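You operate a simulated robot arm through the tools that you are given. There is no shell and no other tool. Be economical: measure what you need, move in short steps, check, and stop when the job is done.

You run a simulated robot arm. Do the job below in one go: nothing can be reset, and whatever is moved stays where it is left.

Task
Break the stuck cover loose by its orange and purple knobs, then set it on the black mat.
Fine: leave those two knobs wound back out. Where these are worked on the way, their far stop is far enough and under half their travel is too little: purple knob.
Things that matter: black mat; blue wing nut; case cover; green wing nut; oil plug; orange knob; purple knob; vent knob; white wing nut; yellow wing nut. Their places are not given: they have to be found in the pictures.

The check looks at the end state, three seconds after you hand in, the way a careful person would. Anything else that was tipped, shoved, dropped, spilled or broken makes it a failure. A push-on lid holds only when it is set on centred and level and pressed home; a screw cap is set on level and turned clockwise until tight.

Robot
A 7-joint arm with a fingered hand, fixed in place. Base frame: the origin is at the foot of the arm, x ahead of it, y to its left, z up; the work surface is at about z = 0.88. Units: m, rad, N and s.
With the tool pointing down near the work surface it reaches from about 0.18 to 0.8 m from the base axis. Its first joint turns from -2.897 to 2.897 rad. Payload 4.9 kg.
The tool frame sits at the grasp point between the pads (the TCP): z along the fingers, y along the line on which they close. The tips reach 0.032 m beyond it. The gripper opens to 0.192 m. The gripper's body begins 0.089 m behind the TCP. The gripper is a hand of 3 fingers: y runs from the thumb to the fingers, the wrist lies at [0, 0, -0.267] in the tool frame, and closing takes about 1.5 s.
Orientation is that of the tool frame in the base frame, as a unit quaternion [x, y, z, w]. With the fingers straight down and closing along the base's y, the tool's x points along the base's -x, its y along +y and its z along -z.

Tools
- The arm moves only by the tool step_arm. Its argument "steps" is a list of rows, each an object of numbers (a shift or turn left out is 0, a gripper value left out holds the last): "jaw": the finger opening in m, from 0 to 0.192; "tx", "ty", "tz": the shift along the tool's x, y, z in m; "rx", "ry", "rz": the turn, a rotation vector about the tool's x, y, z in rad. In form: [{"jaw": .., "tx": .., "ty": .., "tz": .., "rx": .., "ry": .., "rz": ..}, ...]. A call has 1 to 10 rows; each row is the pose to reach, as a shift and turn from the pose commanded when the call began, along the tool's axes at that moment. Rows are played at 5 a second. More than 0.05 m and 0.15 rad between two rows, or a gripper value outside its range, and nothing of the call is played. Where a pose cannot be reached the arm comes as near as it can. A force on the tool above 40 N (or 10 N above the force at the start of the call, whichever is more), or a blocked arm, ends the call early, and 0.2 s more pass. Each finger travels about 0.153 m/s and halts on what it meets, pressing with about 24 N; the grip force reading is that of the motor and also rises with nothing between the fingers. The clock runs only during rows and for 0.2 s after the last one: add rows that repeat a pose to give the fingers time. The reply holds the time, the measured pose of the TCP, the force on the tool along the base axes, the opening and the grip force, in the units named above and with some noise, with the torque about the TCP (base axes, N m) and any sound that the robot's microphone picked up.
- Cameras (640 x 400 px; columns grow to the right, rows downward): "scene" is fixed at [0.2186, -0.4995, 1.6719]; the picture's right is [0.90, -0.44, 0.00], its down [-0.29, -0.59, -0.76] and it looks along [0.33, 0.68, -0.65] (base axes); focal length 353 px, centre (320, 200). "wrist" rides on the gripper at [0.08, -0.046, -0.113] in the tool frame; the picture's right is [0.50, 0.87, 0.00], its down [-0.67, 0.39, -0.63] and it looks along [-0.55, 0.32, 0.78] (tool axes); focal length 226 px, centre (320, 200).
- snapshot(camera): a new picture of that camera. It takes no simulated time.
- set_grasp(shape): the hand has 3 fingers and takes this shape, open, in about a second: jaw (thumb against the fingers, like two jaws); tri (thumb and two fingers); tip (a fingertip pinch); poke (one finger out to press); point (the index stretched); flat (the hand flat); cup (the hand cupped); fist (a fist). The gripper value then closes the fingers along that shape, each until it touches; the sizes above hold for jaw. It gives what a move gives, with no picture.
- locate(camera, pixels): for up to 12 pixels [column, row] of the newest picture of that camera ("zoom" is the newest enlarged one), the place [x, y, z] in the base frame of the surface seen there, good to about 0.003 m. It takes no simulated time.
- inspect(camera, box): a new picture of the part [left, top, right, bottom] of that camera's present view, enlarged. It takes no simulated time.
- job_done(): hands the job in; it is judged then, once.

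Work in short steps. Measure before you move; look again where a grasp or a placing could have gone wrong, and mend it. You have 80 turns and 54 pictures in all, those below and enlarged ones among them. Open the gripper and draw the arm clear of the work before you hand the job in, unless the task says otherwise; then end with one line.

The tools are called as name(argument=value, ...) on one line, values as JSON. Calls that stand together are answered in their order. step_arm: Moves the arm, as the interface text tells. Its arguments: {"type":"object","properties":{"steps":{"type":"array"}},"required":["steps"]} The other tools are called the same way: set_grasp (shape) gives the hand a shape; snapshot (camera) takes a picture; locate (camera, pixels) gives the place of the surface under pixels of a picture; inspect (camera, box) takes an enlarged picture of a part of a camera's view; job_done () hands the job in.

At the start:

```text
clock: 0.0
position: [0.464, -0.0236, 1.3522]
tool_rot: [0.0, 1.0, -0.001, 0.0]
contact_force: [0.1, -0.7, -0.4]
wrist_torque: [0.01, 0.0, -0.02]
gripper_width: 0.1919
gripper_force: 0.1
shape: jaw
```

scene: 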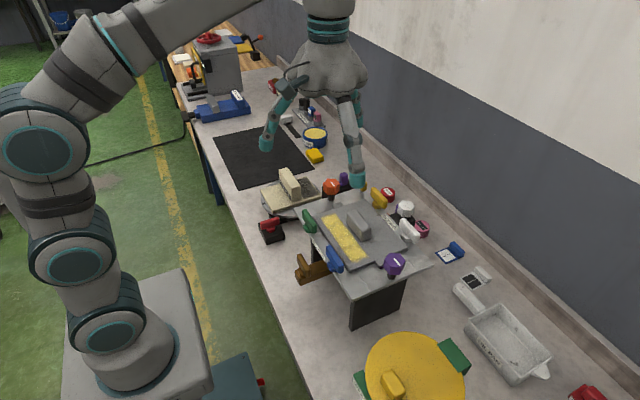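
wrist: 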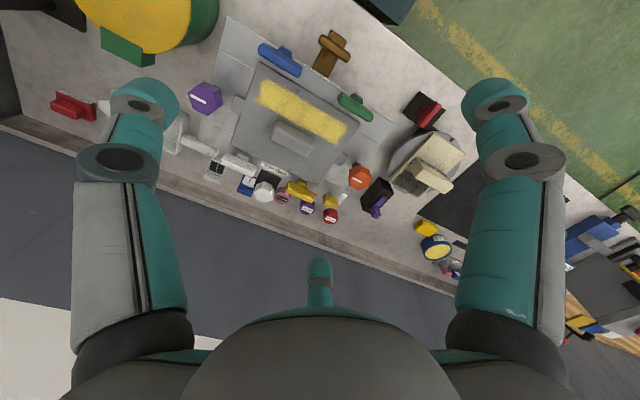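

The case with its cover sits around scene pixel (350,235). I'll enlarge it from both cameras.

inspect(camera="scene", box=[240, 150, 480, 330])

inspect(camera="wrist", box=[170, 10, 470, 240])

```text
2.22 times, centred on (360, 240) of scene
```

zoom: 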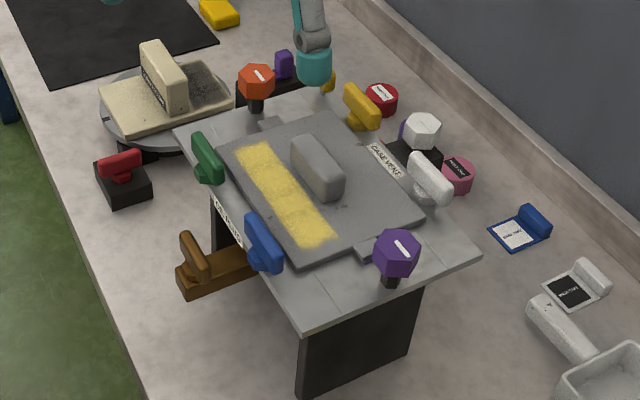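

```text
1.74 times, centred on (320, 125) of wrist
```

zoom: 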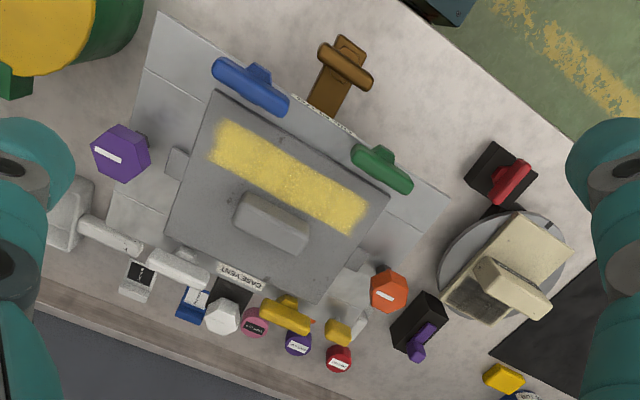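

Locate the key features in the newest zoom (wrist).

locate(camera="zoom", pixels=[[108, 153], [386, 293], [250, 85], [380, 168], [178, 268], [288, 312], [272, 222], [218, 92], [388, 192], [318, 300], [168, 232], [345, 68]])

inspect(camera="scene", box=[290, 170, 390, 280])

inspect(camera="scene", box=[350, 170, 450, 290])

```text
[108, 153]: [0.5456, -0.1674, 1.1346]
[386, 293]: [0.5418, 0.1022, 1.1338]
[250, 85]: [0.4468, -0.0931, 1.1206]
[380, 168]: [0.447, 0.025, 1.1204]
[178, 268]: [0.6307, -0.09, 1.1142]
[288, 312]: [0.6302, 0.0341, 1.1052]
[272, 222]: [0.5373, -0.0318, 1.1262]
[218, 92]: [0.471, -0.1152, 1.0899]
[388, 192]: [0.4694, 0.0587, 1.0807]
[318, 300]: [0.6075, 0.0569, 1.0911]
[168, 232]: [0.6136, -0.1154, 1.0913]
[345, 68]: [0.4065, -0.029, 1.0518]
```

```text
3.64 times, centred on (340, 225) of scene
```

zoom: 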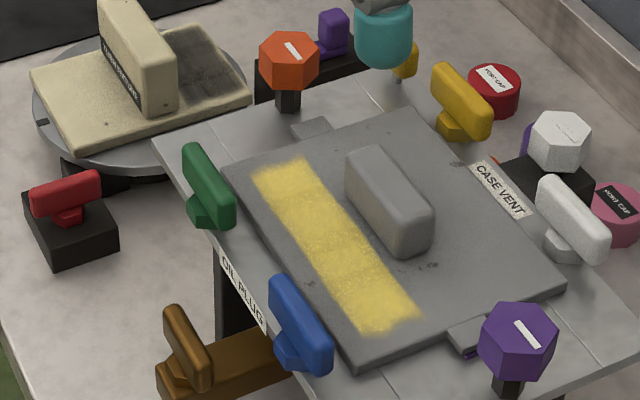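

```text
3.33 times, centred on (400, 230) of scene
```

zoom: 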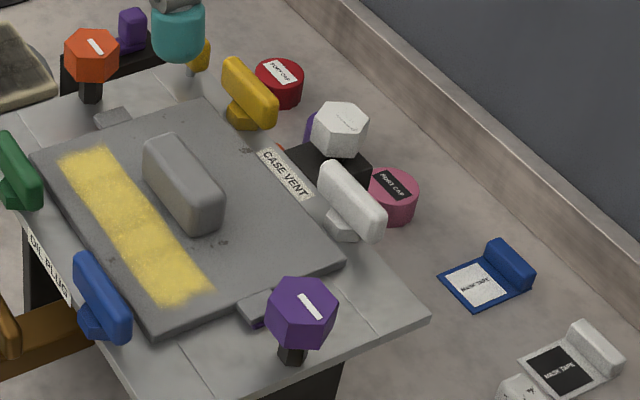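

The wing nuts sit beside the cover's long edges (x≈0.447 and 0.63), and the knobs at y≈-0.167 and 0.102 next to the cover's lugs. I'll bring the wrist camera closer to see how the nuts and knobs act on the cover.

step_arm(steps=[{"tx": 0.02, "ty": -0.02, "tz": 0.03}, {"tx": 0.04, "ty": -0.04, "tz": 0.06}, {"tx": 0.06, "ty": -0.06, "tz": 0.09}, {"tx": 0.06, "ty": -0.06, "tz": 0.11}])

snapshot(camera="wrist")

```text
clock: 1.0
position: [0.4039, -0.0862, 1.2405]
tool_rot: [0.0, 1.0, 0.001, 0.0]
contact_force: [0.1, -0.1, -0.5]
wrist_torque: [-0.02, 0.01, -0.01]
gripper_width: 0.1919
gripper_force: 0.0
shape: jaw
```

```text
47 pictures are left
```

wrist: 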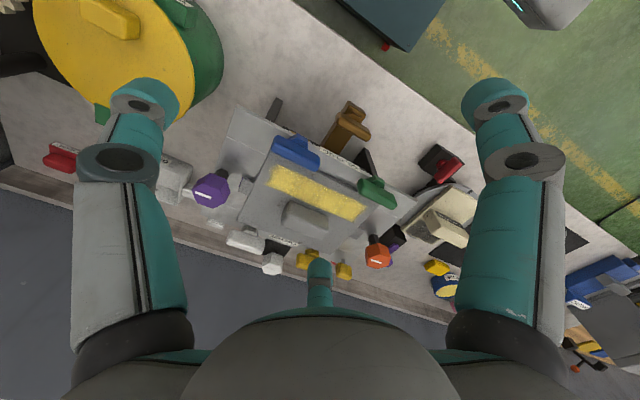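

inspect(camera="wrist", box=[180, 90, 420, 290])

```text
2.00 times, centred on (300, 190) of wrist
```

zoom: 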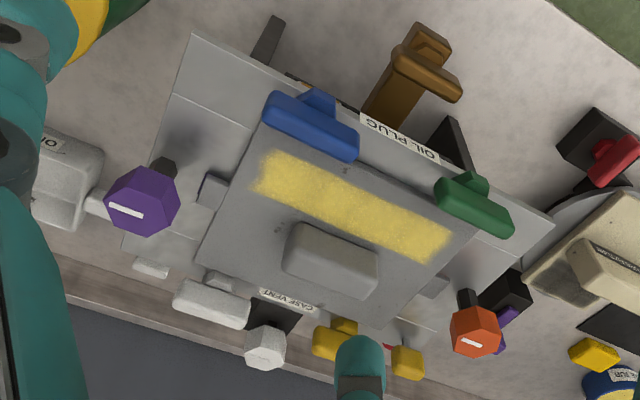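

Nut bars sit beside the cover edge; I need a closer look to judge whether they grip it. Hovering lower over the case, still above the knob tops (1.135).

step_arm(steps=[{"tx": -0.023, "ty": 0.028, "tz": 0.02}, {"tx": -0.046, "ty": 0.056, "tz": 0.045}, {"tx": -0.046, "ty": 0.056, "tz": 0.045}])

inspect(camera="wrist", box=[140, 20, 500, 270])

```text
clock: 1.8
position: [0.4519, -0.0282, 1.1983]
tool_rot: [0.0, 1.0, 0.0, 0.0]
contact_force: [-0.4, 0.1, -0.4]
wrist_torque: [0.06, 0.01, 0.0]
gripper_width: 0.1919
gripper_force: 0.0
shape: jaw
```

```text
1.60 times, centred on (320, 145) of wrist
```

zoom: 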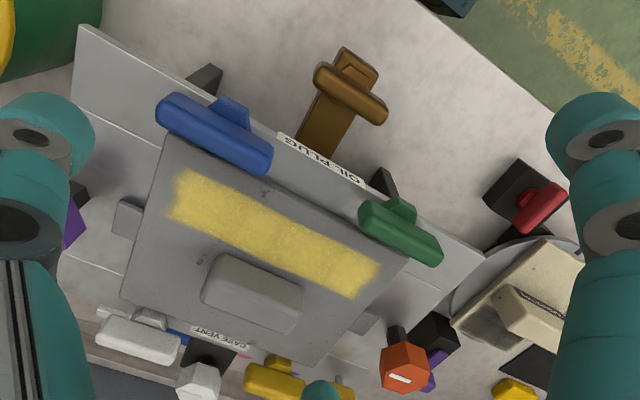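

locate(camera="zoom", pixels=[[237, 108], [405, 208], [150, 316], [286, 360], [215, 135], [400, 232], [165, 140], [120, 80], [396, 336], [402, 365], [128, 215], [362, 318]])

inspect(camera="wrist", box=[210, 60, 330, 140])

inspect(camera="wrist", box=[180, 190, 320, 280])

```text
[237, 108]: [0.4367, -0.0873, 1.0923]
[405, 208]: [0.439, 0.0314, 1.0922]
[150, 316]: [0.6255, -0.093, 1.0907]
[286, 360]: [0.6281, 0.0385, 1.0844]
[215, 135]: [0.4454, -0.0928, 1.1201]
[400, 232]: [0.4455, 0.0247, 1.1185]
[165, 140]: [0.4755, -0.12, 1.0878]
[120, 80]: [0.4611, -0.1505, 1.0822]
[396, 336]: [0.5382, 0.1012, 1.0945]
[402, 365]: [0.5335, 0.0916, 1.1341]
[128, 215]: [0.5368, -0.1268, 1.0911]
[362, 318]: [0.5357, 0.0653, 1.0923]
```

```text
5.00 times, centred on (270, 100) of wrist
```

zoom: 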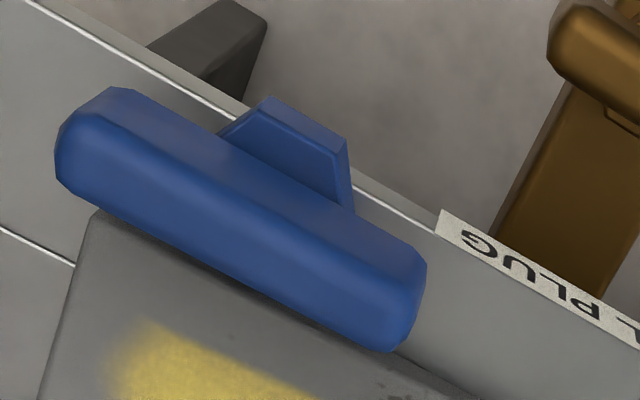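

```text
4.44 times, centred on (250, 235) of wrist
```

zoom: 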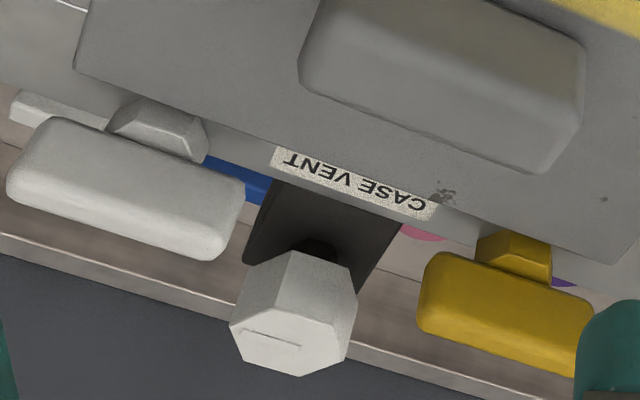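

The cover is 8 mm thick on the plate (z≈1.082). All four wing-nut bars lie parallel to the edge and clear of it, so nothing overlaps the cover. The knobs centre near (0.54,-0.166) and (0.54,0.103). I'll move above the purple knob with the jaw narrowed.

step_arm(steps=[{"tx": -0.022, "ty": -0.035, "jaw": 0.1}, {"tx": -0.044, "ty": -0.07, "jaw": 0.08}, {"tx": -0.066, "ty": -0.105, "jaw": 0.08}, {"tx": -0.09, "ty": -0.138, "jaw": 0.08}, {"tx": -0.09, "ty": -0.138, "jaw": 0.08}, {"tx": -0.09, "ty": -0.138, "jaw": 0.08}])

snapshot(camera="wrist")

inspect(camera="scene", box=[310, 130, 470, 290])

```text
clock: 3.2
position: [0.5408, -0.1653, 1.1971]
tool_rot: [0.0, 1.0, 0.0, 0.001]
contact_force: [0.7, -0.2, 0.0]
wrist_torque: [-0.06, 0.01, 0.04]
gripper_width: 0.0806
gripper_force: 0.0
shape: jaw
```

```text
42 pictures are left
```

wrist: 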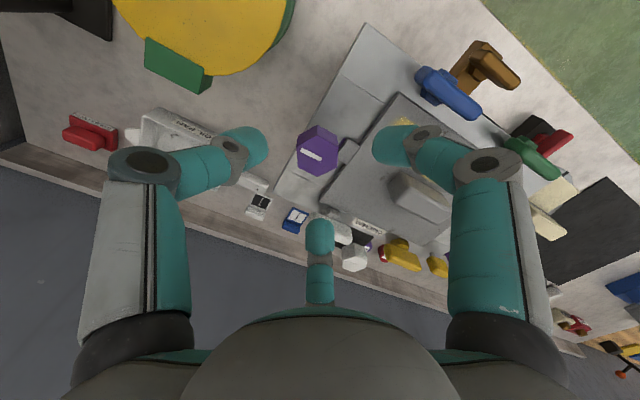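

```text
2.50 times, centred on (390, 210) of scene
```

zoom: 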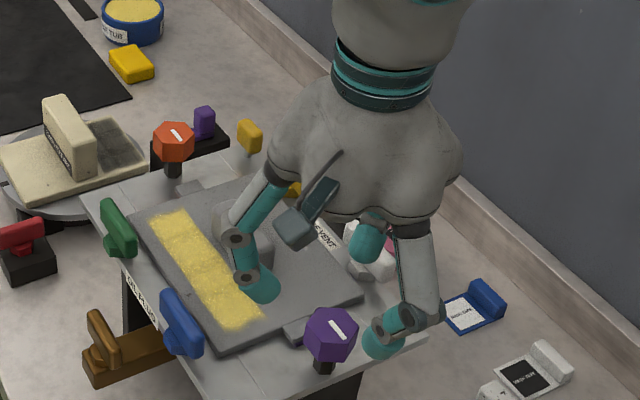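

The hand shows three digits: left (245,145), right (395,145) and middle (320,235). I'll locate the tips to learn their geometry relative to the knob.

locate(camera="wrist", pixels=[[250, 145], [232, 147], [390, 145], [428, 135], [320, 235], [320, 258], [318, 155], [304, 138], [335, 140], [316, 172], [308, 130], [338, 157]])

```text
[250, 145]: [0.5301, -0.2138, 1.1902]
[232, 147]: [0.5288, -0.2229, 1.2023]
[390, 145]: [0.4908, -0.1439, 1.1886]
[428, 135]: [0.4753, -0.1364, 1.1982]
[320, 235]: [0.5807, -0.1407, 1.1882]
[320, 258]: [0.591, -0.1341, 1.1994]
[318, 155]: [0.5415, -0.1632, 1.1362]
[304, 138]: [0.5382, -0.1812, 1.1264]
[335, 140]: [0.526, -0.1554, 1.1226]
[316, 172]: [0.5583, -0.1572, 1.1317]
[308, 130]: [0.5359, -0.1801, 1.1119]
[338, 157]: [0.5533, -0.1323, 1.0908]
```

The three digits form a ring about the TCP, which is good for a knob centred at (0.5415,-0.164). I'll descend with tips to about z 1.104 and close on it.

step_arm(steps=[{"ty": 0.001, "tz": 0.03}, {"ty": 0.001, "tz": 0.06}, {"ty": 0.001, "tz": 0.06}, {"ty": 0.001, "tz": 0.06, "jaw": 0.02}, {"ty": 0.001, "tz": 0.06, "jaw": 0.02}, {"ty": 0.001, "tz": 0.06, "jaw": 0.02}, {"ty": 0.001, "tz": 0.06, "jaw": 0.02}])

inspect(camera="scene", box=[330, 190, 460, 300])

```text
clock: 4.8
position: [0.5404, -0.1644, 1.1357]
tool_rot: [0.0, 1.0, -0.001, 0.0]
contact_force: [-1.6, 1.0, -4.4]
wrist_torque: [0.04, 0.03, -0.01]
gripper_width: 0.0341
gripper_force: 23.9
shape: jaw
```

```text
3.64 times, centred on (395, 245) of scene
```

zoom: 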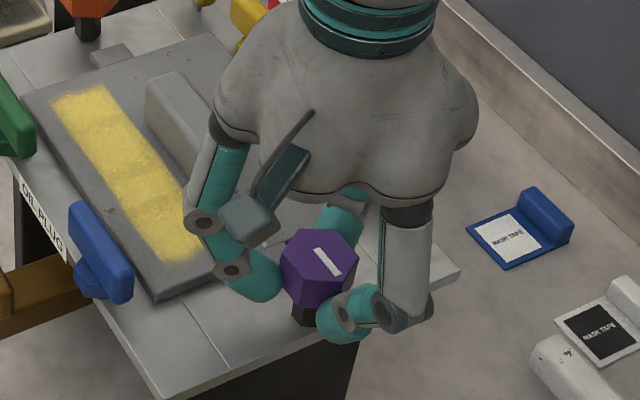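

Gripped firmly (24 N, 34 mm). I'll turn clockwise from above (rz positive) by 0.6 rad and read the torque and sound.

step_arm(steps=[{"rz": 0.15}, {"rz": 0.3}, {"rz": 0.45}, {"rz": 0.6}])

inspect(camera="scene", box=[330, 190, 460, 300])

```text
clock: 5.8
position: [0.539, -0.1639, 1.1359]
tool_rot: [0.296, 0.955, 0.001, 0.0]
contact_force: [6.0, 12.3, -4.6]
wrist_torque: [0.38, -0.22, 0.12]
gripper_width: 0.0332
gripper_force: 24.2
shape: jaw
```

```text
3.64 times, centred on (395, 245) of scene
```

zoom: 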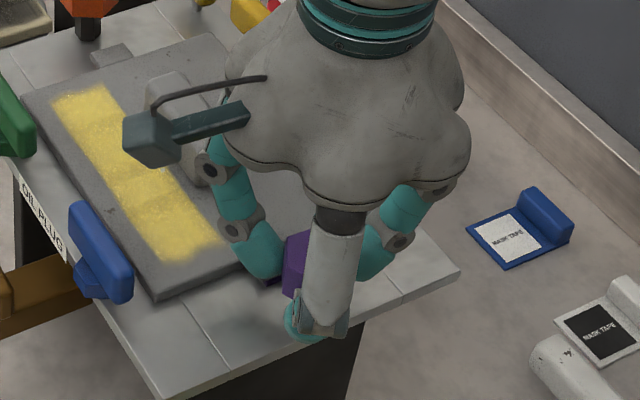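

It turned with low torque (0.12 N·m). I'll continue clockwise.

step_arm(steps=[{"rz": 0.15}, {"rz": 0.3}, {"rz": 0.45}, {"rz": 0.6}, {"rz": 0.75}, {"rz": 0.9}, {"rz": 1.05}, {"rz": 1.2}])

inspect(camera="scene", box=[330, 190, 460, 300])

```text
clock: 7.6
position: [0.5408, -0.1645, 1.1355]
tool_rot: [0.783, 0.622, 0.001, 0.002]
contact_force: [22.7, 14.8, -7.0]
wrist_torque: [0.64, -0.59, 0.16]
gripper_width: 0.0324
gripper_force: 24.0
shape: jaw
```

```text
3.64 times, centred on (395, 245) of scene
```

zoom: 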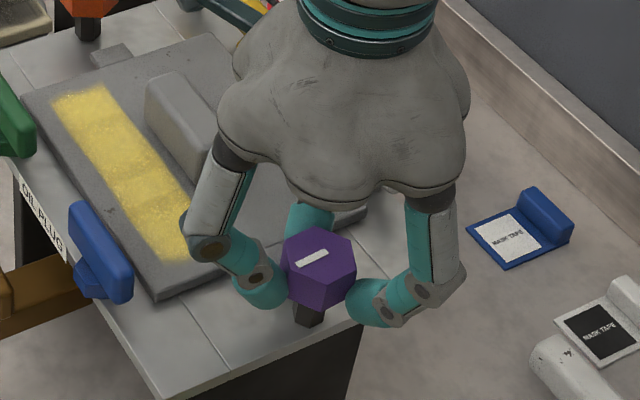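

The white mark rotated about 1.8 rad with the hand, so the knob turns, but side force is building (27 N). I'll release, check knob height, and rewind the hand to regrip.

step_arm(steps=[{"jaw": 0.07}, {"jaw": 0.07}, {"jaw": 0.07, "rz": -0.3}, {"jaw": 0.07, "rz": -0.6}, {"jaw": 0.07, "rz": -0.9}, {"jaw": 0.07, "rz": -1.2}, {"jaw": 0.07, "rz": -1.5}, {"jaw": 0.07, "rz": -1.8}, {"jaw": 0.07, "rz": -2.1}, {"jaw": 0.07, "rz": -2.4}])

```text
refused: row 3 steps farther than a row can; nothing moved
```

step_arm(steps=[{"jaw": 0.07}, {"jaw": 0.07, "rz": -0.15}, {"jaw": 0.07, "rz": -0.3}, {"jaw": 0.07, "rz": -0.45}, {"jaw": 0.07, "rz": -0.6}, {"jaw": 0.07, "rz": -0.75}, {"jaw": 0.07, "rz": -0.9}, {"jaw": 0.07, "rz": -1.05}, {"jaw": 0.07, "rz": -1.2}, {"jaw": 0.07, "rz": -1.35}])

snapshot(camera="wrist")

```text
clock: 9.8
position: [0.5392, -0.1656, 1.1359]
tool_rot: [0.222, 0.975, 0.0, 0.0]
contact_force: [0.2, -0.5, -0.6]
wrist_torque: [0.0, 0.04, 0.01]
gripper_width: 0.0695
gripper_force: 0.1
shape: jaw
```

```text
37 pictures are left
```

wrist: 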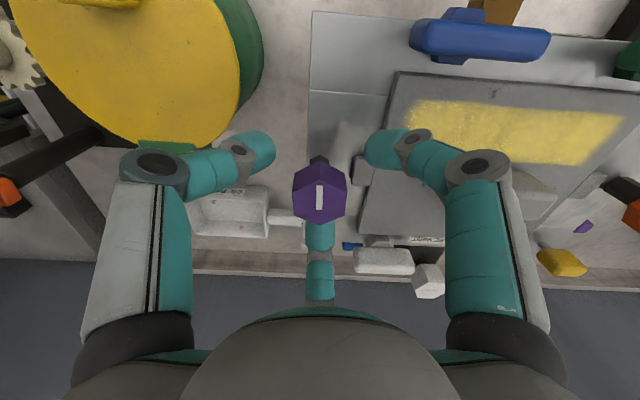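

locate(camera="wrist", pixels=[[320, 198], [320, 172], [319, 160], [358, 170], [400, 90], [388, 200], [335, 130], [300, 185], [342, 185]])

inspect(camera="wrist", box=[270, 130, 400, 230])

```text
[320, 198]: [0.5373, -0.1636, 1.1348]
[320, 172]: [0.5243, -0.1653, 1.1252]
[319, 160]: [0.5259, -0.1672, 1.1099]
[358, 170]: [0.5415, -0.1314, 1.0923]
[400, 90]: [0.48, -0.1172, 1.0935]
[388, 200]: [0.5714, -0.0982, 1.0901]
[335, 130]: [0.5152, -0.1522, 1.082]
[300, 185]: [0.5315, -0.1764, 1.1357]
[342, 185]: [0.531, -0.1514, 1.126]
```

```text
4.00 times, centred on (335, 180) of wrist
```

zoom: 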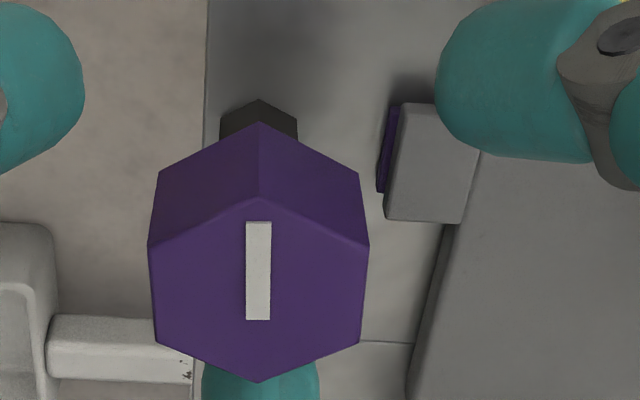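

The hex knob is intact, and a purple jack pad shows under the lug. I'll rewind further to about -1.34 rad from the first grip (the hand fits the hex every 60°).

step_arm(steps=[{"rz": -0.15}, {"rz": -0.3}, {"rz": -0.45}, {"rz": -0.6}, {"rz": -0.75}, {"rz": -0.9}, {"rz": -1.05}, {"rz": -1.2}, {"rz": -1.35}, {"rz": -1.5}])

step_arm(steps=[{"rz": -0.15}, {"rz": -0.29}, {"rz": -0.29, "jaw": 0.02}, {"rz": -0.29, "jaw": 0.02}, {"rz": -0.29, "jaw": 0.02}, {"rz": -0.14}, {"rz": 0.01}, {"rz": 0.16}, {"rz": 0.31}, {"rz": 0.46}])

```text
clock: 12.0
position: [0.5387, -0.1641, 1.1353]
tool_rot: [-0.502, 0.865, 0.0, -0.001]
contact_force: [0.3, -0.3, -0.1]
wrist_torque: [0.0, -0.02, 0.0]
gripper_width: 0.0697
gripper_force: 0.0
shape: jaw
```

```text
clock: 12.6
position: [0.5349, -0.1511, 1.1164]
tool_rot: [-0.599, 0.801, 0.012, -0.02]
contact_force: [0.1, -0.8, 19.3]
wrist_torque: [0.48, 0.12, 0.01]
gripper_width: 0.0694
gripper_force: 0.1
shape: jaw
out of reach, approached as far as the arm can: row 2
stopped in row 2: the force on the tool passed its limit at 129 N (the readings are from after the stop); the commanded pose is now the measured one
```

The joint limit was reached at about -1.3 rad and the hand dipped, with a 129 N contact. I'll lift straight up and look for damage.

step_arm(steps=[{"tz": -0.02, "rz": 0.1}, {"tz": -0.04, "rz": 0.2}, {"tz": -0.06, "rz": 0.3}, {"tz": -0.08, "rz": 0.4}])

snapshot(camera="wrist")

inspect(camera="scene", box=[240, 150, 480, 330])

```text
clock: 13.6
position: [0.5389, -0.1504, 1.1906]
tool_rot: [-0.427, 0.904, 0.011, -0.025]
contact_force: [-0.8, 0.2, 0.4]
wrist_torque: [0.01, 0.02, -0.02]
gripper_width: 0.0699
gripper_force: 0.1
shape: jaw
```

```text
35 pictures are left
```

wrist: 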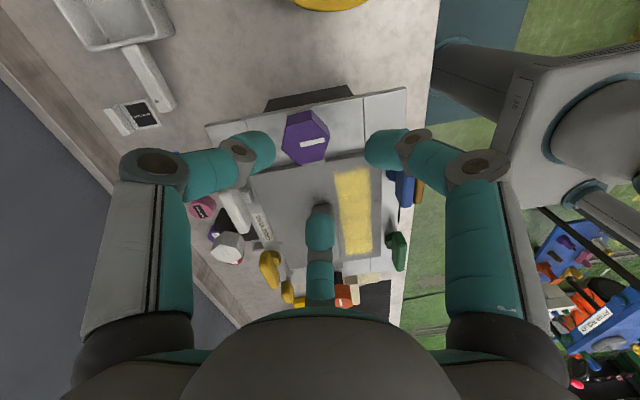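

```text
2.22 times, centred on (360, 240) of scene
```

zoom: 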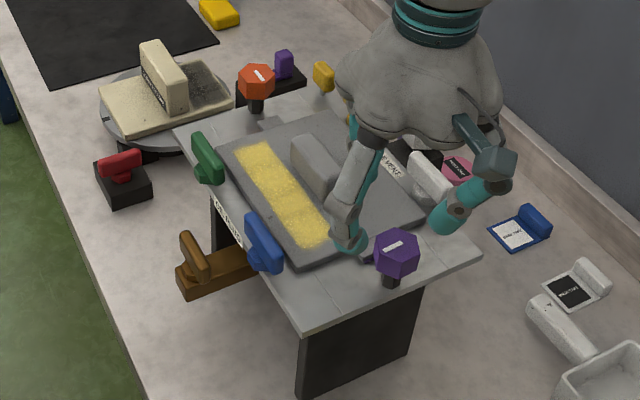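

Nothing was displaced: the case, knob and nuts look the same. The joint range means I can turn much further clockwise in one stroke. First I'll refine the knob centre from this picture.

inspect(camera="wrist", box=[265, 90, 355, 170])

```text
5.00 times, centred on (310, 130) of wrist
```

zoom: 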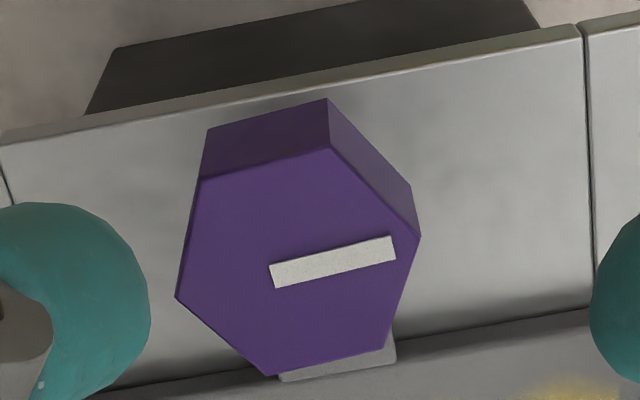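

locate(camera="zoom", pixels=[[206, 184], [328, 152], [416, 237], [384, 344], [270, 370], [180, 296], [298, 264], [332, 262]])

```text
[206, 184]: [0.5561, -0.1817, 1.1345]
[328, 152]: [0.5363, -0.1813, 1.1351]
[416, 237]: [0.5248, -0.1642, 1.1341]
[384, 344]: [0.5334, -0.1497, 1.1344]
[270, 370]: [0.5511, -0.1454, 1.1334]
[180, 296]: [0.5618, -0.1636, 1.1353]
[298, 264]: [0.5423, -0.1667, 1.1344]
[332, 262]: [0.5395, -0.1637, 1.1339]
```

Corner averages put the knob axis at (0.544,-0.1643), which matches the side forces seen. I'll level the hand, yaw to -1.047 (aligned with the hex flats) and centre it.

step_arm(steps=[{"tx": 0.004, "ty": -0.006, "rx": 0.02, "ry": -0.018, "rz": -0.08}, {"tx": 0.0075, "ty": -0.0127, "rx": 0.041, "ry": -0.036, "rz": -0.164}, {"tx": 0.0075, "ty": -0.0127, "rx": 0.041, "ry": -0.036, "rz": -0.164}])

```text
clock: 14.4
position: [0.5436, -0.1642, 1.1906]
tool_rot: [-0.501, 0.865, 0.001, 0.002]
contact_force: [-0.5, -0.2, 0.3]
wrist_torque: [-0.01, 0.0, -0.03]
gripper_width: 0.07
gripper_force: 0.1
shape: jaw
```

The hand is level and centred. I'll descend 0.055, close and begin turning.

step_arm(steps=[{"tz": 0.03}, {"tz": 0.055}, {"tz": 0.055, "jaw": 0.02}, {"tz": 0.055, "jaw": 0.02}, {"tz": 0.055, "jaw": 0.02}, {"tz": 0.055, "rz": 0.15}, {"tz": 0.055, "rz": 0.3}, {"tz": 0.055, "rz": 0.45}, {"tz": 0.055, "rz": 0.6}, {"tz": 0.055, "rz": 0.75}])

step_arm(steps=[{"rz": 0.15}, {"rz": 0.3}, {"rz": 0.45}, {"rz": 0.6}, {"rz": 0.75}, {"rz": 0.9}, {"rz": 1.05}, {"rz": 1.2}, {"rz": 1.35}, {"rz": 1.5}])

```text
clock: 16.6
position: [0.5447, -0.1639, 1.1363]
tool_rot: [-0.148, 0.989, 0.002, 0.002]
contact_force: [6.2, 0.7, -0.3]
wrist_torque: [-0.06, -0.21, 0.04]
gripper_width: 0.0275
gripper_force: 24.0
shape: jaw
```

```text
clock: 18.8
position: [0.5442, -0.1638, 1.1342]
tool_rot: [0.565, 0.825, 0.003, -0.003]
contact_force: [-0.9, -0.4, 2.6]
wrist_torque: [-0.22, -0.05, 0.1]
gripper_width: 0.0272
gripper_force: 24.2
shape: jaw
```

Side forces are now small. I'll continue turning clockwise.

step_arm(steps=[{"rz": 0.15}, {"rz": 0.3}, {"rz": 0.45}, {"rz": 0.6}, {"rz": 0.75}, {"rz": 0.9}, {"rz": 1.05}, {"rz": 1.2}, {"rz": 1.35}, {"rz": 1.5}])

inspect(camera="scene", box=[330, 190, 460, 300])

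```text
clock: 20.6
position: [0.546, -0.1581, 1.1319]
tool_rot: [0.926, 0.377, 0.003, -0.006]
contact_force: [11.0, 9.2, -8.7]
wrist_torque: [0.06, 0.06, 0.42]
gripper_width: 0.0219
gripper_force: 23.9
shape: jaw
stopped in row 9: the force on the tool passed its limit at 42 N (the readings are from after the stop); the commanded pose is now the measured one
```

```text
3.64 times, centred on (395, 245) of scene
```

zoom: 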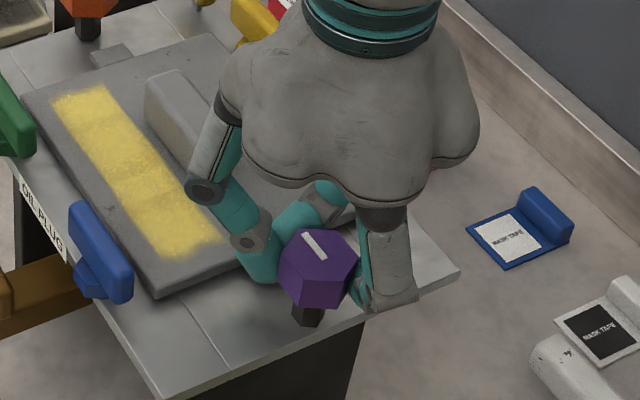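

Torque jumped to 0.42 N·m and the fingers slipped, which may mean a stop. I'll release, raise a little and look at the mark and the cover lug.

step_arm(steps=[{"jaw": 0.07}, {"jaw": 0.07}, {"tz": -0.03}, {"tz": -0.06}])

snapshot(camera="wrist")

inspect(camera="scene", box=[290, 190, 450, 310])

```text
clock: 21.6
position: [0.5446, -0.1612, 1.1929]
tool_rot: [0.926, 0.376, 0.001, -0.004]
contact_force: [0.5, 0.1, -1.1]
wrist_torque: [0.01, 0.02, -0.04]
gripper_width: 0.0696
gripper_force: 0.1
shape: jaw
```

```text
31 pictures are left
```

wrist: 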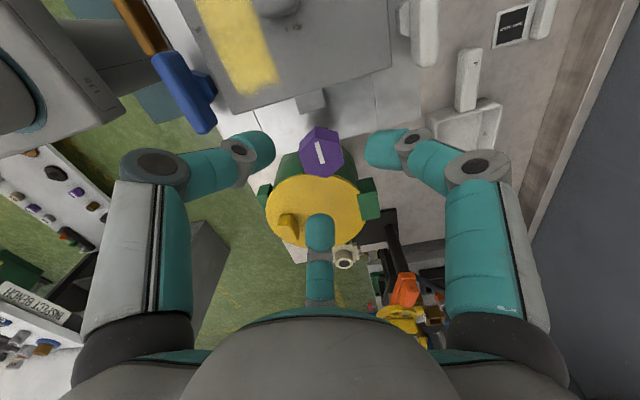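

```text
3.33 times, centred on (370, 250) of scene
```

zoom: 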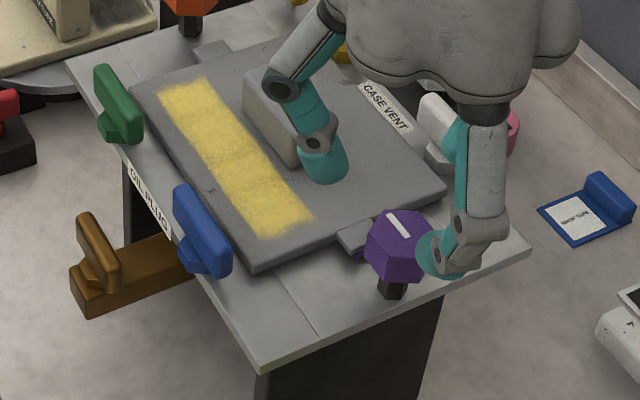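

locate(camera="wrist", pixels=[[317, 144], [322, 162], [320, 153], [310, 95], [240, 105], [380, 65], [300, 40], [285, 120], [390, 100], [325, 110]])

inspect(camera="wrist", box=[270, 80, 370, 180])

```text
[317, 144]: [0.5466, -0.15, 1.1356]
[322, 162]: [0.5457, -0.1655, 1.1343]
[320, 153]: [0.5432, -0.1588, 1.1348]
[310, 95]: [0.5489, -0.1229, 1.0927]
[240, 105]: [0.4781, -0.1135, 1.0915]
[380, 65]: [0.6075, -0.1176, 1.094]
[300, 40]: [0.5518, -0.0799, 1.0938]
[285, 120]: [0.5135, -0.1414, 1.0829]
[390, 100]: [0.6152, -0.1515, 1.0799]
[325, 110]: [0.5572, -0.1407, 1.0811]
```

```text
4.00 times, centred on (320, 130) of wrist
```

zoom: 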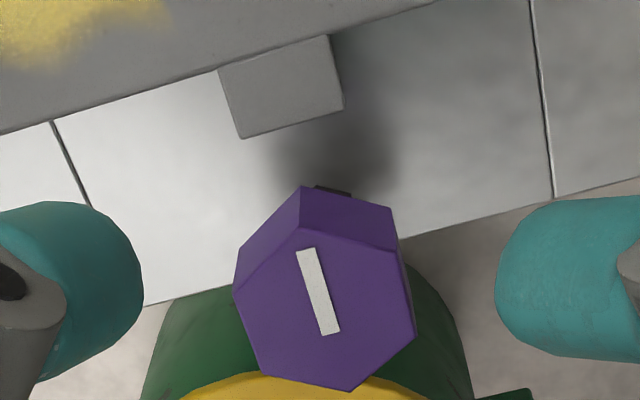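

The mark pointer went from about -75° to 180° after stroke 1 and to 90° now. That makes roughly 195° clockwise in total, so stroke 2 slipped partway, likely at a stop. I'll regrip aligned to the flats (θ=2.62) and test for more clockwise travel.

step_arm(steps=[{"tx": -0.0026, "ty": 0.0018, "rz": 0.125}, {"tx": -0.0026, "ty": 0.0018, "rz": 0.25, "tz": 0.03}, {"tx": -0.0026, "ty": 0.0018, "rz": 0.25, "tz": 0.058}, {"tx": -0.0026, "ty": 0.0018, "rz": 0.25, "tz": 0.058, "jaw": 0.01}, {"tx": -0.0026, "ty": 0.0018, "rz": 0.25, "tz": 0.058, "jaw": 0.01}, {"tx": -0.0026, "ty": 0.0018, "rz": 0.25, "tz": 0.058, "jaw": 0.01}])

step_arm(steps=[{"rz": 0.1}, {"rz": 0.2}, {"rz": 0.3}])

inspect(camera="scene", box=[330, 190, 460, 300])

```text
clock: 23.0
position: [0.5422, -0.1648, 1.1349]
tool_rot: [0.966, 0.258, 0.003, -0.005]
contact_force: [2.6, 0.1, -3.0]
wrist_torque: [0.03, -0.13, -0.06]
gripper_width: 0.0269
gripper_force: 24.1
shape: jaw
```

```text
clock: 23.8
position: [0.5416, -0.1646, 1.134]
tool_rot: [0.994, 0.108, 0.0, -0.006]
contact_force: [-21.7, -4.5, -1.7]
wrist_torque: [-0.02, 0.43, 0.67]
gripper_width: 0.0268
gripper_force: 24.4
shape: jaw
```

```text
3.64 times, centred on (395, 245) of scene
```

zoom: 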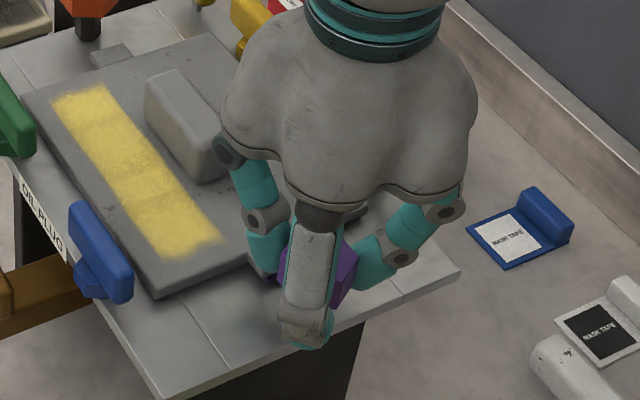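

Torque rose to 0.67 N·m with no more travel, so purple is at its far stop (~195°). I'll unwind the strain, release and lift, then carry on toward orange.

step_arm(steps=[{"rz": -0.15}, {"rz": -0.3}, {"rz": -0.3, "jaw": 0.075}, {"rz": -0.3, "jaw": 0.075}, {"rz": -0.3, "tz": -0.04}, {"rz": -0.3, "tz": -0.07}, {"rz": -0.45, "tz": -0.07}, {"rz": -0.6, "tz": -0.07}, {"rz": -0.75, "tz": -0.07}, {"rz": -0.9, "tz": -0.07}])

```text
clock: 26.0
position: [0.5445, -0.1648, 1.2056]
tool_rot: [0.846, 0.533, 0.003, -0.004]
contact_force: [0.0, -0.7, 0.1]
wrist_torque: [-0.01, 0.0, -0.02]
gripper_width: 0.075
gripper_force: 0.0
shape: jaw
```

Purple is free. I'll move across to the orange knob at height, rewinding yaw on the way.

step_arm(steps=[{"tx": 0.03, "ty": -0.0145, "rz": -0.15}, {"tx": 0.06, "ty": -0.029, "rz": -0.3}, {"tx": 0.09, "ty": -0.0435, "rz": -0.45}, {"tx": 0.121, "ty": -0.058, "rz": -0.6}, {"tx": 0.151, "ty": -0.0722, "rz": -0.75}, {"tx": 0.1815, "ty": -0.0866, "rz": -0.9}, {"tx": 0.212, "ty": -0.101, "rz": -1.05}, {"tx": 0.242, "ty": -0.1155, "rz": -1.2}, {"tx": 0.242, "ty": -0.1155, "rz": -1.35}, {"tx": 0.242, "ty": -0.1155, "rz": -1.5}])

inspect(camera="wrist", box=[230, 70, 430, 210])

```text
clock: 28.2
position: [0.5456, 0.1024, 1.208]
tool_rot: [0.256, 0.967, 0.005, -0.001]
contact_force: [0.9, -0.3, 0.3]
wrist_torque: [-0.03, -0.01, -0.01]
gripper_width: 0.0749
gripper_force: 0.0
shape: jaw
```

```text
2.86 times, centred on (330, 140) of wrist
```

zoom: 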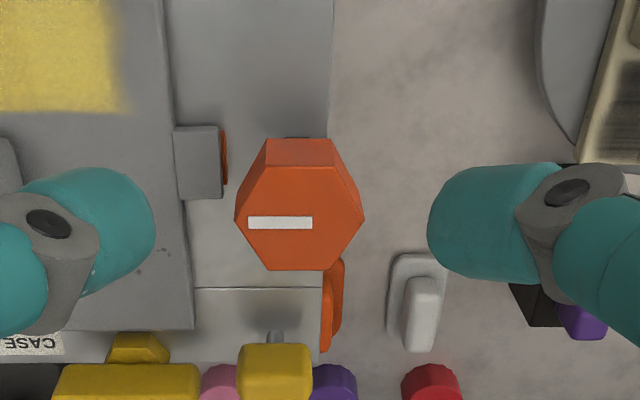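

locate(camera="zoom", pixels=[[238, 218], [270, 170], [334, 170], [361, 218], [330, 268], [266, 268], [280, 222], [300, 220], [205, 150], [120, 270]])

```text
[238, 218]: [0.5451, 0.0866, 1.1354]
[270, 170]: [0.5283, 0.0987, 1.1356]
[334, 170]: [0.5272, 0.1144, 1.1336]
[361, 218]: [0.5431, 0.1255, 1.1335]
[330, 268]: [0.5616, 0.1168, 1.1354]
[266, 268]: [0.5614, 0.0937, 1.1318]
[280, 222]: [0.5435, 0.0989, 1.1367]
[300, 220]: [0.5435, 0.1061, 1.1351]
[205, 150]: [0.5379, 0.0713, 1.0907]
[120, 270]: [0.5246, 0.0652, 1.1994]
```

The orange axis is at (0.5444,0.106). I'll check the yellow block height at (275,370) nearby before descending.

locate(camera="zoom", pixels=[[275, 370], [245, 350], [310, 350], [130, 380], [195, 375], [338, 290], [335, 340]])

step_arm(steps=[{"tx": 0.0028, "ty": 0.0025, "rz": -0.15}, {"tx": 0.0028, "ty": 0.0025, "rz": -0.3}, {"tx": 0.0028, "ty": 0.0025, "rz": -0.45}, {"tx": 0.0028, "ty": 0.0025, "rz": -0.6}, {"tx": 0.0028, "ty": 0.0025, "rz": -0.75}, {"tx": 0.0028, "ty": 0.0025, "rz": -0.9}, {"tx": 0.0028, "ty": 0.0025, "rz": -1.042}, {"tx": 0.0028, "ty": 0.0025, "rz": -1.042}])

```text
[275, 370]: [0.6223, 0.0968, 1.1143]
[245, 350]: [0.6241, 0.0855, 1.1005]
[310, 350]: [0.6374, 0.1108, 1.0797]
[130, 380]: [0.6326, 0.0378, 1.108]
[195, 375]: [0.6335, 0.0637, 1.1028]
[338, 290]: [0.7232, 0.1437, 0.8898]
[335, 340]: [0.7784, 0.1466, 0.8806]
```

```text
clock: 30.0
position: [0.5433, 0.1061, 1.2071]
tool_rot: [-0.259, 0.966, 0.005, 0.002]
contact_force: [-0.1, -0.8, -0.6]
wrist_torque: [0.01, -0.02, 0.0]
gripper_width: 0.0747
gripper_force: 0.1
shape: jaw
```

Small yellow block at (0.622,0.097) tops at 1.114, 78 mm from the axis; the gripped fingers should pass above and inside it. Descend to TCP 1.140 and close.

step_arm(steps=[{"tx": -0.001, "tz": 0.035}, {"tx": -0.001, "tz": 0.067}, {"tx": -0.001, "tz": 0.067, "jaw": 0.01}, {"tx": -0.001, "tz": 0.067, "jaw": 0.01}, {"tx": -0.001, "tz": 0.067, "jaw": 0.01}, {"tx": -0.001, "tz": 0.067, "rz": 0.15}, {"tx": -0.001, "tz": 0.067, "rz": 0.3}])

inspect(camera="scene", box=[280, 130, 420, 240])

```text
clock: 31.6
position: [0.5453, 0.1093, 1.1401]
tool_rot: [-0.109, 0.994, 0.006, 0.002]
contact_force: [15.3, -0.4, -7.6]
wrist_torque: [-0.12, -0.41, 0.13]
gripper_width: 0.03
gripper_force: 23.9
shape: jaw
```

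```text
3.64 times, centred on (350, 185) of scene
```

zoom: 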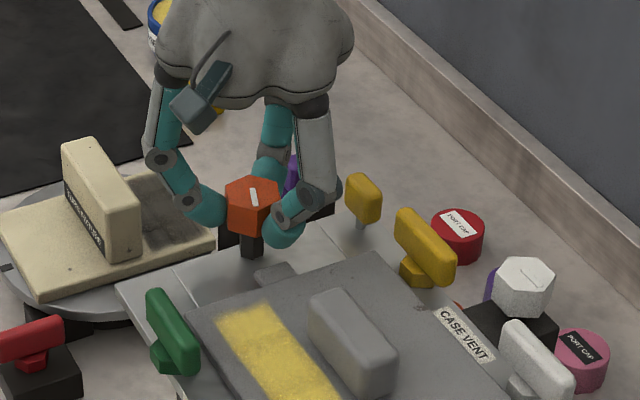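

The orange mark turned with the hand and the fingers are clear of the yellow block. I'll correct a small y offset and continue clockwise.

step_arm(steps=[{"ty": -0.002, "rz": 0.15}, {"ty": -0.003, "rz": 0.3}, {"ty": -0.003, "rz": 0.45}, {"ty": -0.003, "rz": 0.6}, {"ty": -0.003, "rz": 0.75}, {"ty": -0.003, "rz": 0.9}, {"ty": -0.003, "rz": 1.05}, {"ty": -0.003, "rz": 1.2}])

inspect(camera="scene", box=[280, 130, 420, 240])

```text
clock: 33.4
position: [0.5464, 0.105, 1.1404]
tool_rot: [0.471, 0.882, 0.004, -0.002]
contact_force: [12.9, -8.7, -6.5]
wrist_torque: [-0.34, -0.42, 0.05]
gripper_width: 0.0293
gripper_force: 24.0
shape: jaw
```

```text
3.64 times, centred on (350, 185) of scene
```

zoom: 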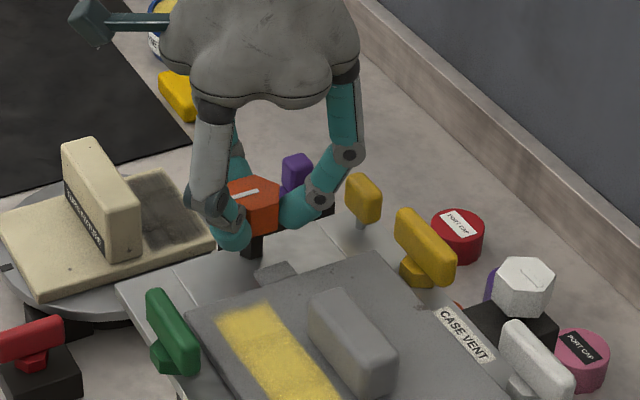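

The knob follows the hand (about 1.5 rad so far) with moderate forces. I'll continue to the stop.

step_arm(steps=[{"tx": 0.001, "rz": 0.15}, {"tx": 0.001, "rz": 0.3}, {"tx": 0.001, "rz": 0.45}, {"tx": 0.001, "rz": 0.6}, {"tx": 0.001, "rz": 0.75}, {"tx": 0.001, "rz": 0.9}, {"tx": 0.001, "rz": 1.05}, {"tx": 0.001, "rz": 1.2}, {"tx": 0.001, "rz": 1.35}, {"tx": 0.001, "rz": 1.5}])

inspect(camera="scene", box=[280, 130, 420, 240])

```text
clock: 35.6
position: [0.5457, 0.1048, 1.14]
tool_rot: [0.946, 0.324, 0.001, -0.005]
contact_force: [-0.9, -20.2, -6.0]
wrist_torque: [-0.69, 0.04, 0.04]
gripper_width: 0.0287
gripper_force: 23.8
shape: jaw
```

```text
3.64 times, centred on (350, 185) of scene
```

zoom: 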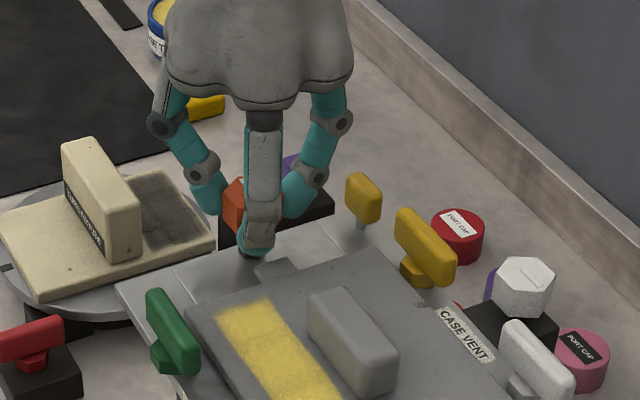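

step_arm(steps=[{"ty": 0.001, "rz": 0.15}, {"ty": 0.001, "rz": 0.3}, {"ty": 0.001, "rz": 0.45}, {"ty": 0.001, "rz": 0.6}, {"ty": 0.001, "rz": 0.75}, {"ty": 0.001, "rz": 0.9}])

```text
clock: 37.0
position: [0.5459, 0.1051, 1.142]
tool_rot: [0.993, -0.119, 0.001, -0.004]
contact_force: [0.4, -3.9, -11.5]
wrist_torque: [-0.02, 0.16, 0.2]
gripper_width: 0.0283
gripper_force: 23.8
shape: jaw
```

Still turning (θ≈3.38). I'll go on a little further.

step_arm(steps=[{"rz": 0.15}, {"rz": 0.3}, {"rz": 0.45}])

inspect(camera="scene", box=[280, 130, 420, 240])

```text
clock: 37.8
position: [0.5453, 0.1066, 1.1411]
tool_rot: [0.942, -0.337, -0.002, -0.005]
contact_force: [4.7, 4.8, -20.2]
wrist_torque: [0.52, -0.25, 0.73]
gripper_width: 0.0266
gripper_force: 23.6
shape: jaw
```

```text
3.64 times, centred on (350, 185) of scene
```

zoom: 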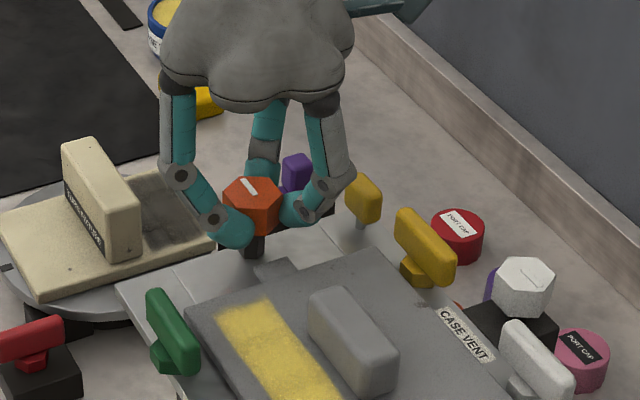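

Torque is 0.73 N·m, so orange is at its stop too. While still holding it, I'll look with the wrist camera at the cover's height before winding back.

snapshot(camera="wrist")

inspect(camera="scene", box=[290, 180, 450, 300])

```text
22 pictures are left
```

wrist: 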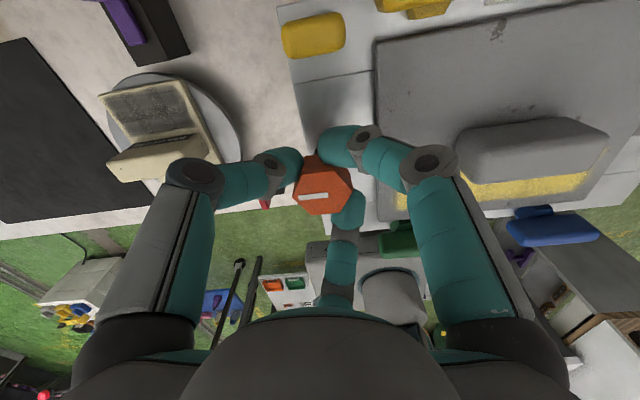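

```text
3.33 times, centred on (370, 240) of scene
```

zoom: 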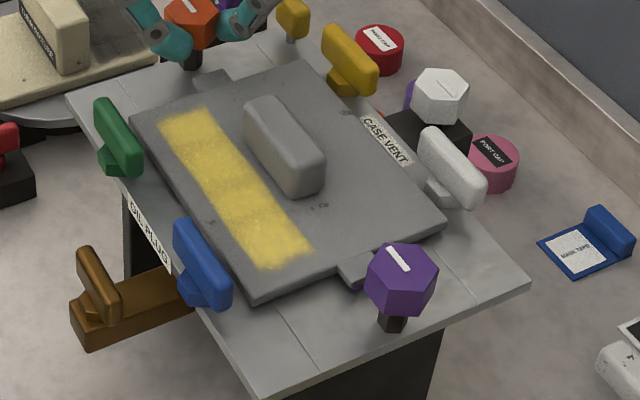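

locate(camera="zoom", pixels=[[255, 290], [435, 222], [140, 122], [300, 70], [350, 200], [180, 300], [330, 310], [470, 250], [220, 80], [365, 265], [110, 100]])

locate(camera="wrist", pixels=[[385, 50], [430, 100], [560, 60], [335, 110], [500, 125], [510, 190], [625, 30]])

```text
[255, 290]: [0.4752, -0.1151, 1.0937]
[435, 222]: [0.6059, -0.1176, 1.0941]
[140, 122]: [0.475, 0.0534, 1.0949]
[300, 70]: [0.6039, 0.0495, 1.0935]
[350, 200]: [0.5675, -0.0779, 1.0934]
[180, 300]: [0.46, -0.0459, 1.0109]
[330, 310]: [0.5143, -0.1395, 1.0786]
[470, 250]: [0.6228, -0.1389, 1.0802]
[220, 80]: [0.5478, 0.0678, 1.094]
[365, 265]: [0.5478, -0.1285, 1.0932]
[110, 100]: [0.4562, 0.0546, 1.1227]
```

```text
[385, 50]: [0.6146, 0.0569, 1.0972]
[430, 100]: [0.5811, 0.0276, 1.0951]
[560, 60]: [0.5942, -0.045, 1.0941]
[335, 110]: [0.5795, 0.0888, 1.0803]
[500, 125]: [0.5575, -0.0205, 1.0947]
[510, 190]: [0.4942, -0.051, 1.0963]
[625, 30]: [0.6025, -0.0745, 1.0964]
```

The cover has risen about 4 mm (1.090→1.094) evenly, so it is broken loose. Now I'll wind orange back out counter-clockwise.

step_arm(steps=[{"rz": -0.15}, {"rz": -0.3}, {"rz": -0.45}, {"rz": -0.6}, {"rz": -0.75}, {"rz": -0.9}, {"rz": -1.05}, {"rz": -1.2}, {"rz": -1.35}, {"rz": -1.5}])

step_arm(steps=[{"rz": -0.15}, {"rz": -0.3}, {"rz": -0.45}, {"rz": -0.6}, {"rz": -0.75}, {"rz": -0.9}, {"rz": -1.05}, {"rz": -1.2}, {"rz": -1.35}, {"rz": -1.5}])

inspect(camera="scene", box=[280, 130, 420, 240])

```text
clock: 40.0
position: [0.5443, 0.1077, 1.1403]
tool_rot: [0.918, 0.397, 0.004, -0.005]
contact_force: [8.4, 17.4, -11.2]
wrist_torque: [0.3, 0.03, -0.02]
gripper_width: 0.0271
gripper_force: 24.0
shape: jaw
```

```text
clock: 42.2
position: [0.5445, 0.1066, 1.1407]
tool_rot: [0.401, 0.916, 0.005, -0.002]
contact_force: [-20.1, 9.5, -11.3]
wrist_torque: [-0.06, 0.49, -0.04]
gripper_width: 0.0272
gripper_force: 24.1
shape: jaw
```

```text
3.64 times, centred on (350, 185) of scene
```

zoom: 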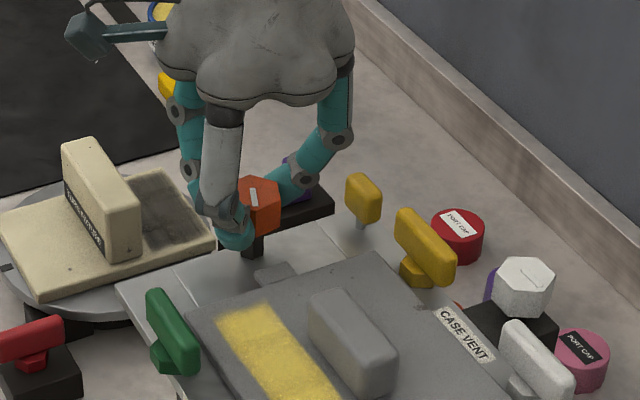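

About 0.3 rad remains (the mark looks the same as just after starting). I'll continue to the out stop.

step_arm(steps=[{"rz": -0.1}, {"rz": -0.2}, {"rz": -0.3}, {"rz": -0.4}])

```text
clock: 43.2
position: [0.5447, 0.1056, 1.1404]
tool_rot: [0.211, 0.977, 0.005, -0.002]
contact_force: [-29.0, 2.6, -5.4]
wrist_torque: [-0.24, 0.65, -0.31]
gripper_width: 0.0274
gripper_force: 23.8
shape: jaw
```

Torque is -0.31 N·m, so orange is at its out stop again. I'll release, lift and begin yawing for the purple grip.

step_arm(steps=[{"rz": 0.08, "jaw": 0.075}, {"rz": 0.08, "jaw": 0.075}, {"rz": 0.08, "tz": -0.035}, {"rz": 0.15, "tz": -0.07}, {"rz": 0.3, "tz": -0.07}, {"rz": 0.45, "tz": -0.07}, {"rz": 0.6, "tz": -0.07}, {"rz": 0.75, "tz": -0.07}, {"rz": 0.9, "tz": -0.07}, {"rz": 1.05, "tz": -0.07}])

inspect(camera="scene", box=[280, 130, 420, 240])

```text
clock: 45.4
position: [0.5461, 0.1039, 1.2119]
tool_rot: [0.675, 0.737, 0.004, -0.003]
contact_force: [-0.5, 0.4, 0.4]
wrist_torque: [0.01, 0.01, -0.04]
gripper_width: 0.0747
gripper_force: 0.1
shape: jaw
```

```text
3.64 times, centred on (350, 185) of scene
```

zoom: 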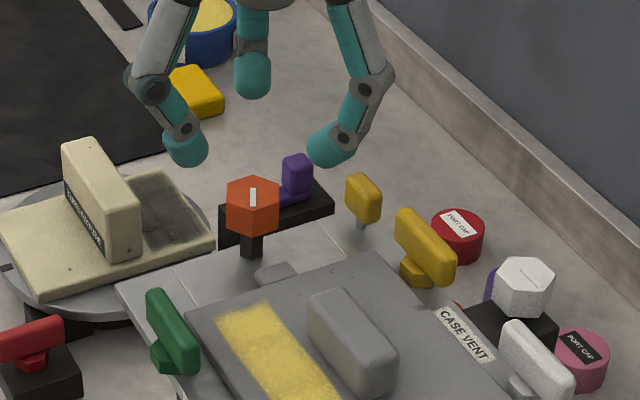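

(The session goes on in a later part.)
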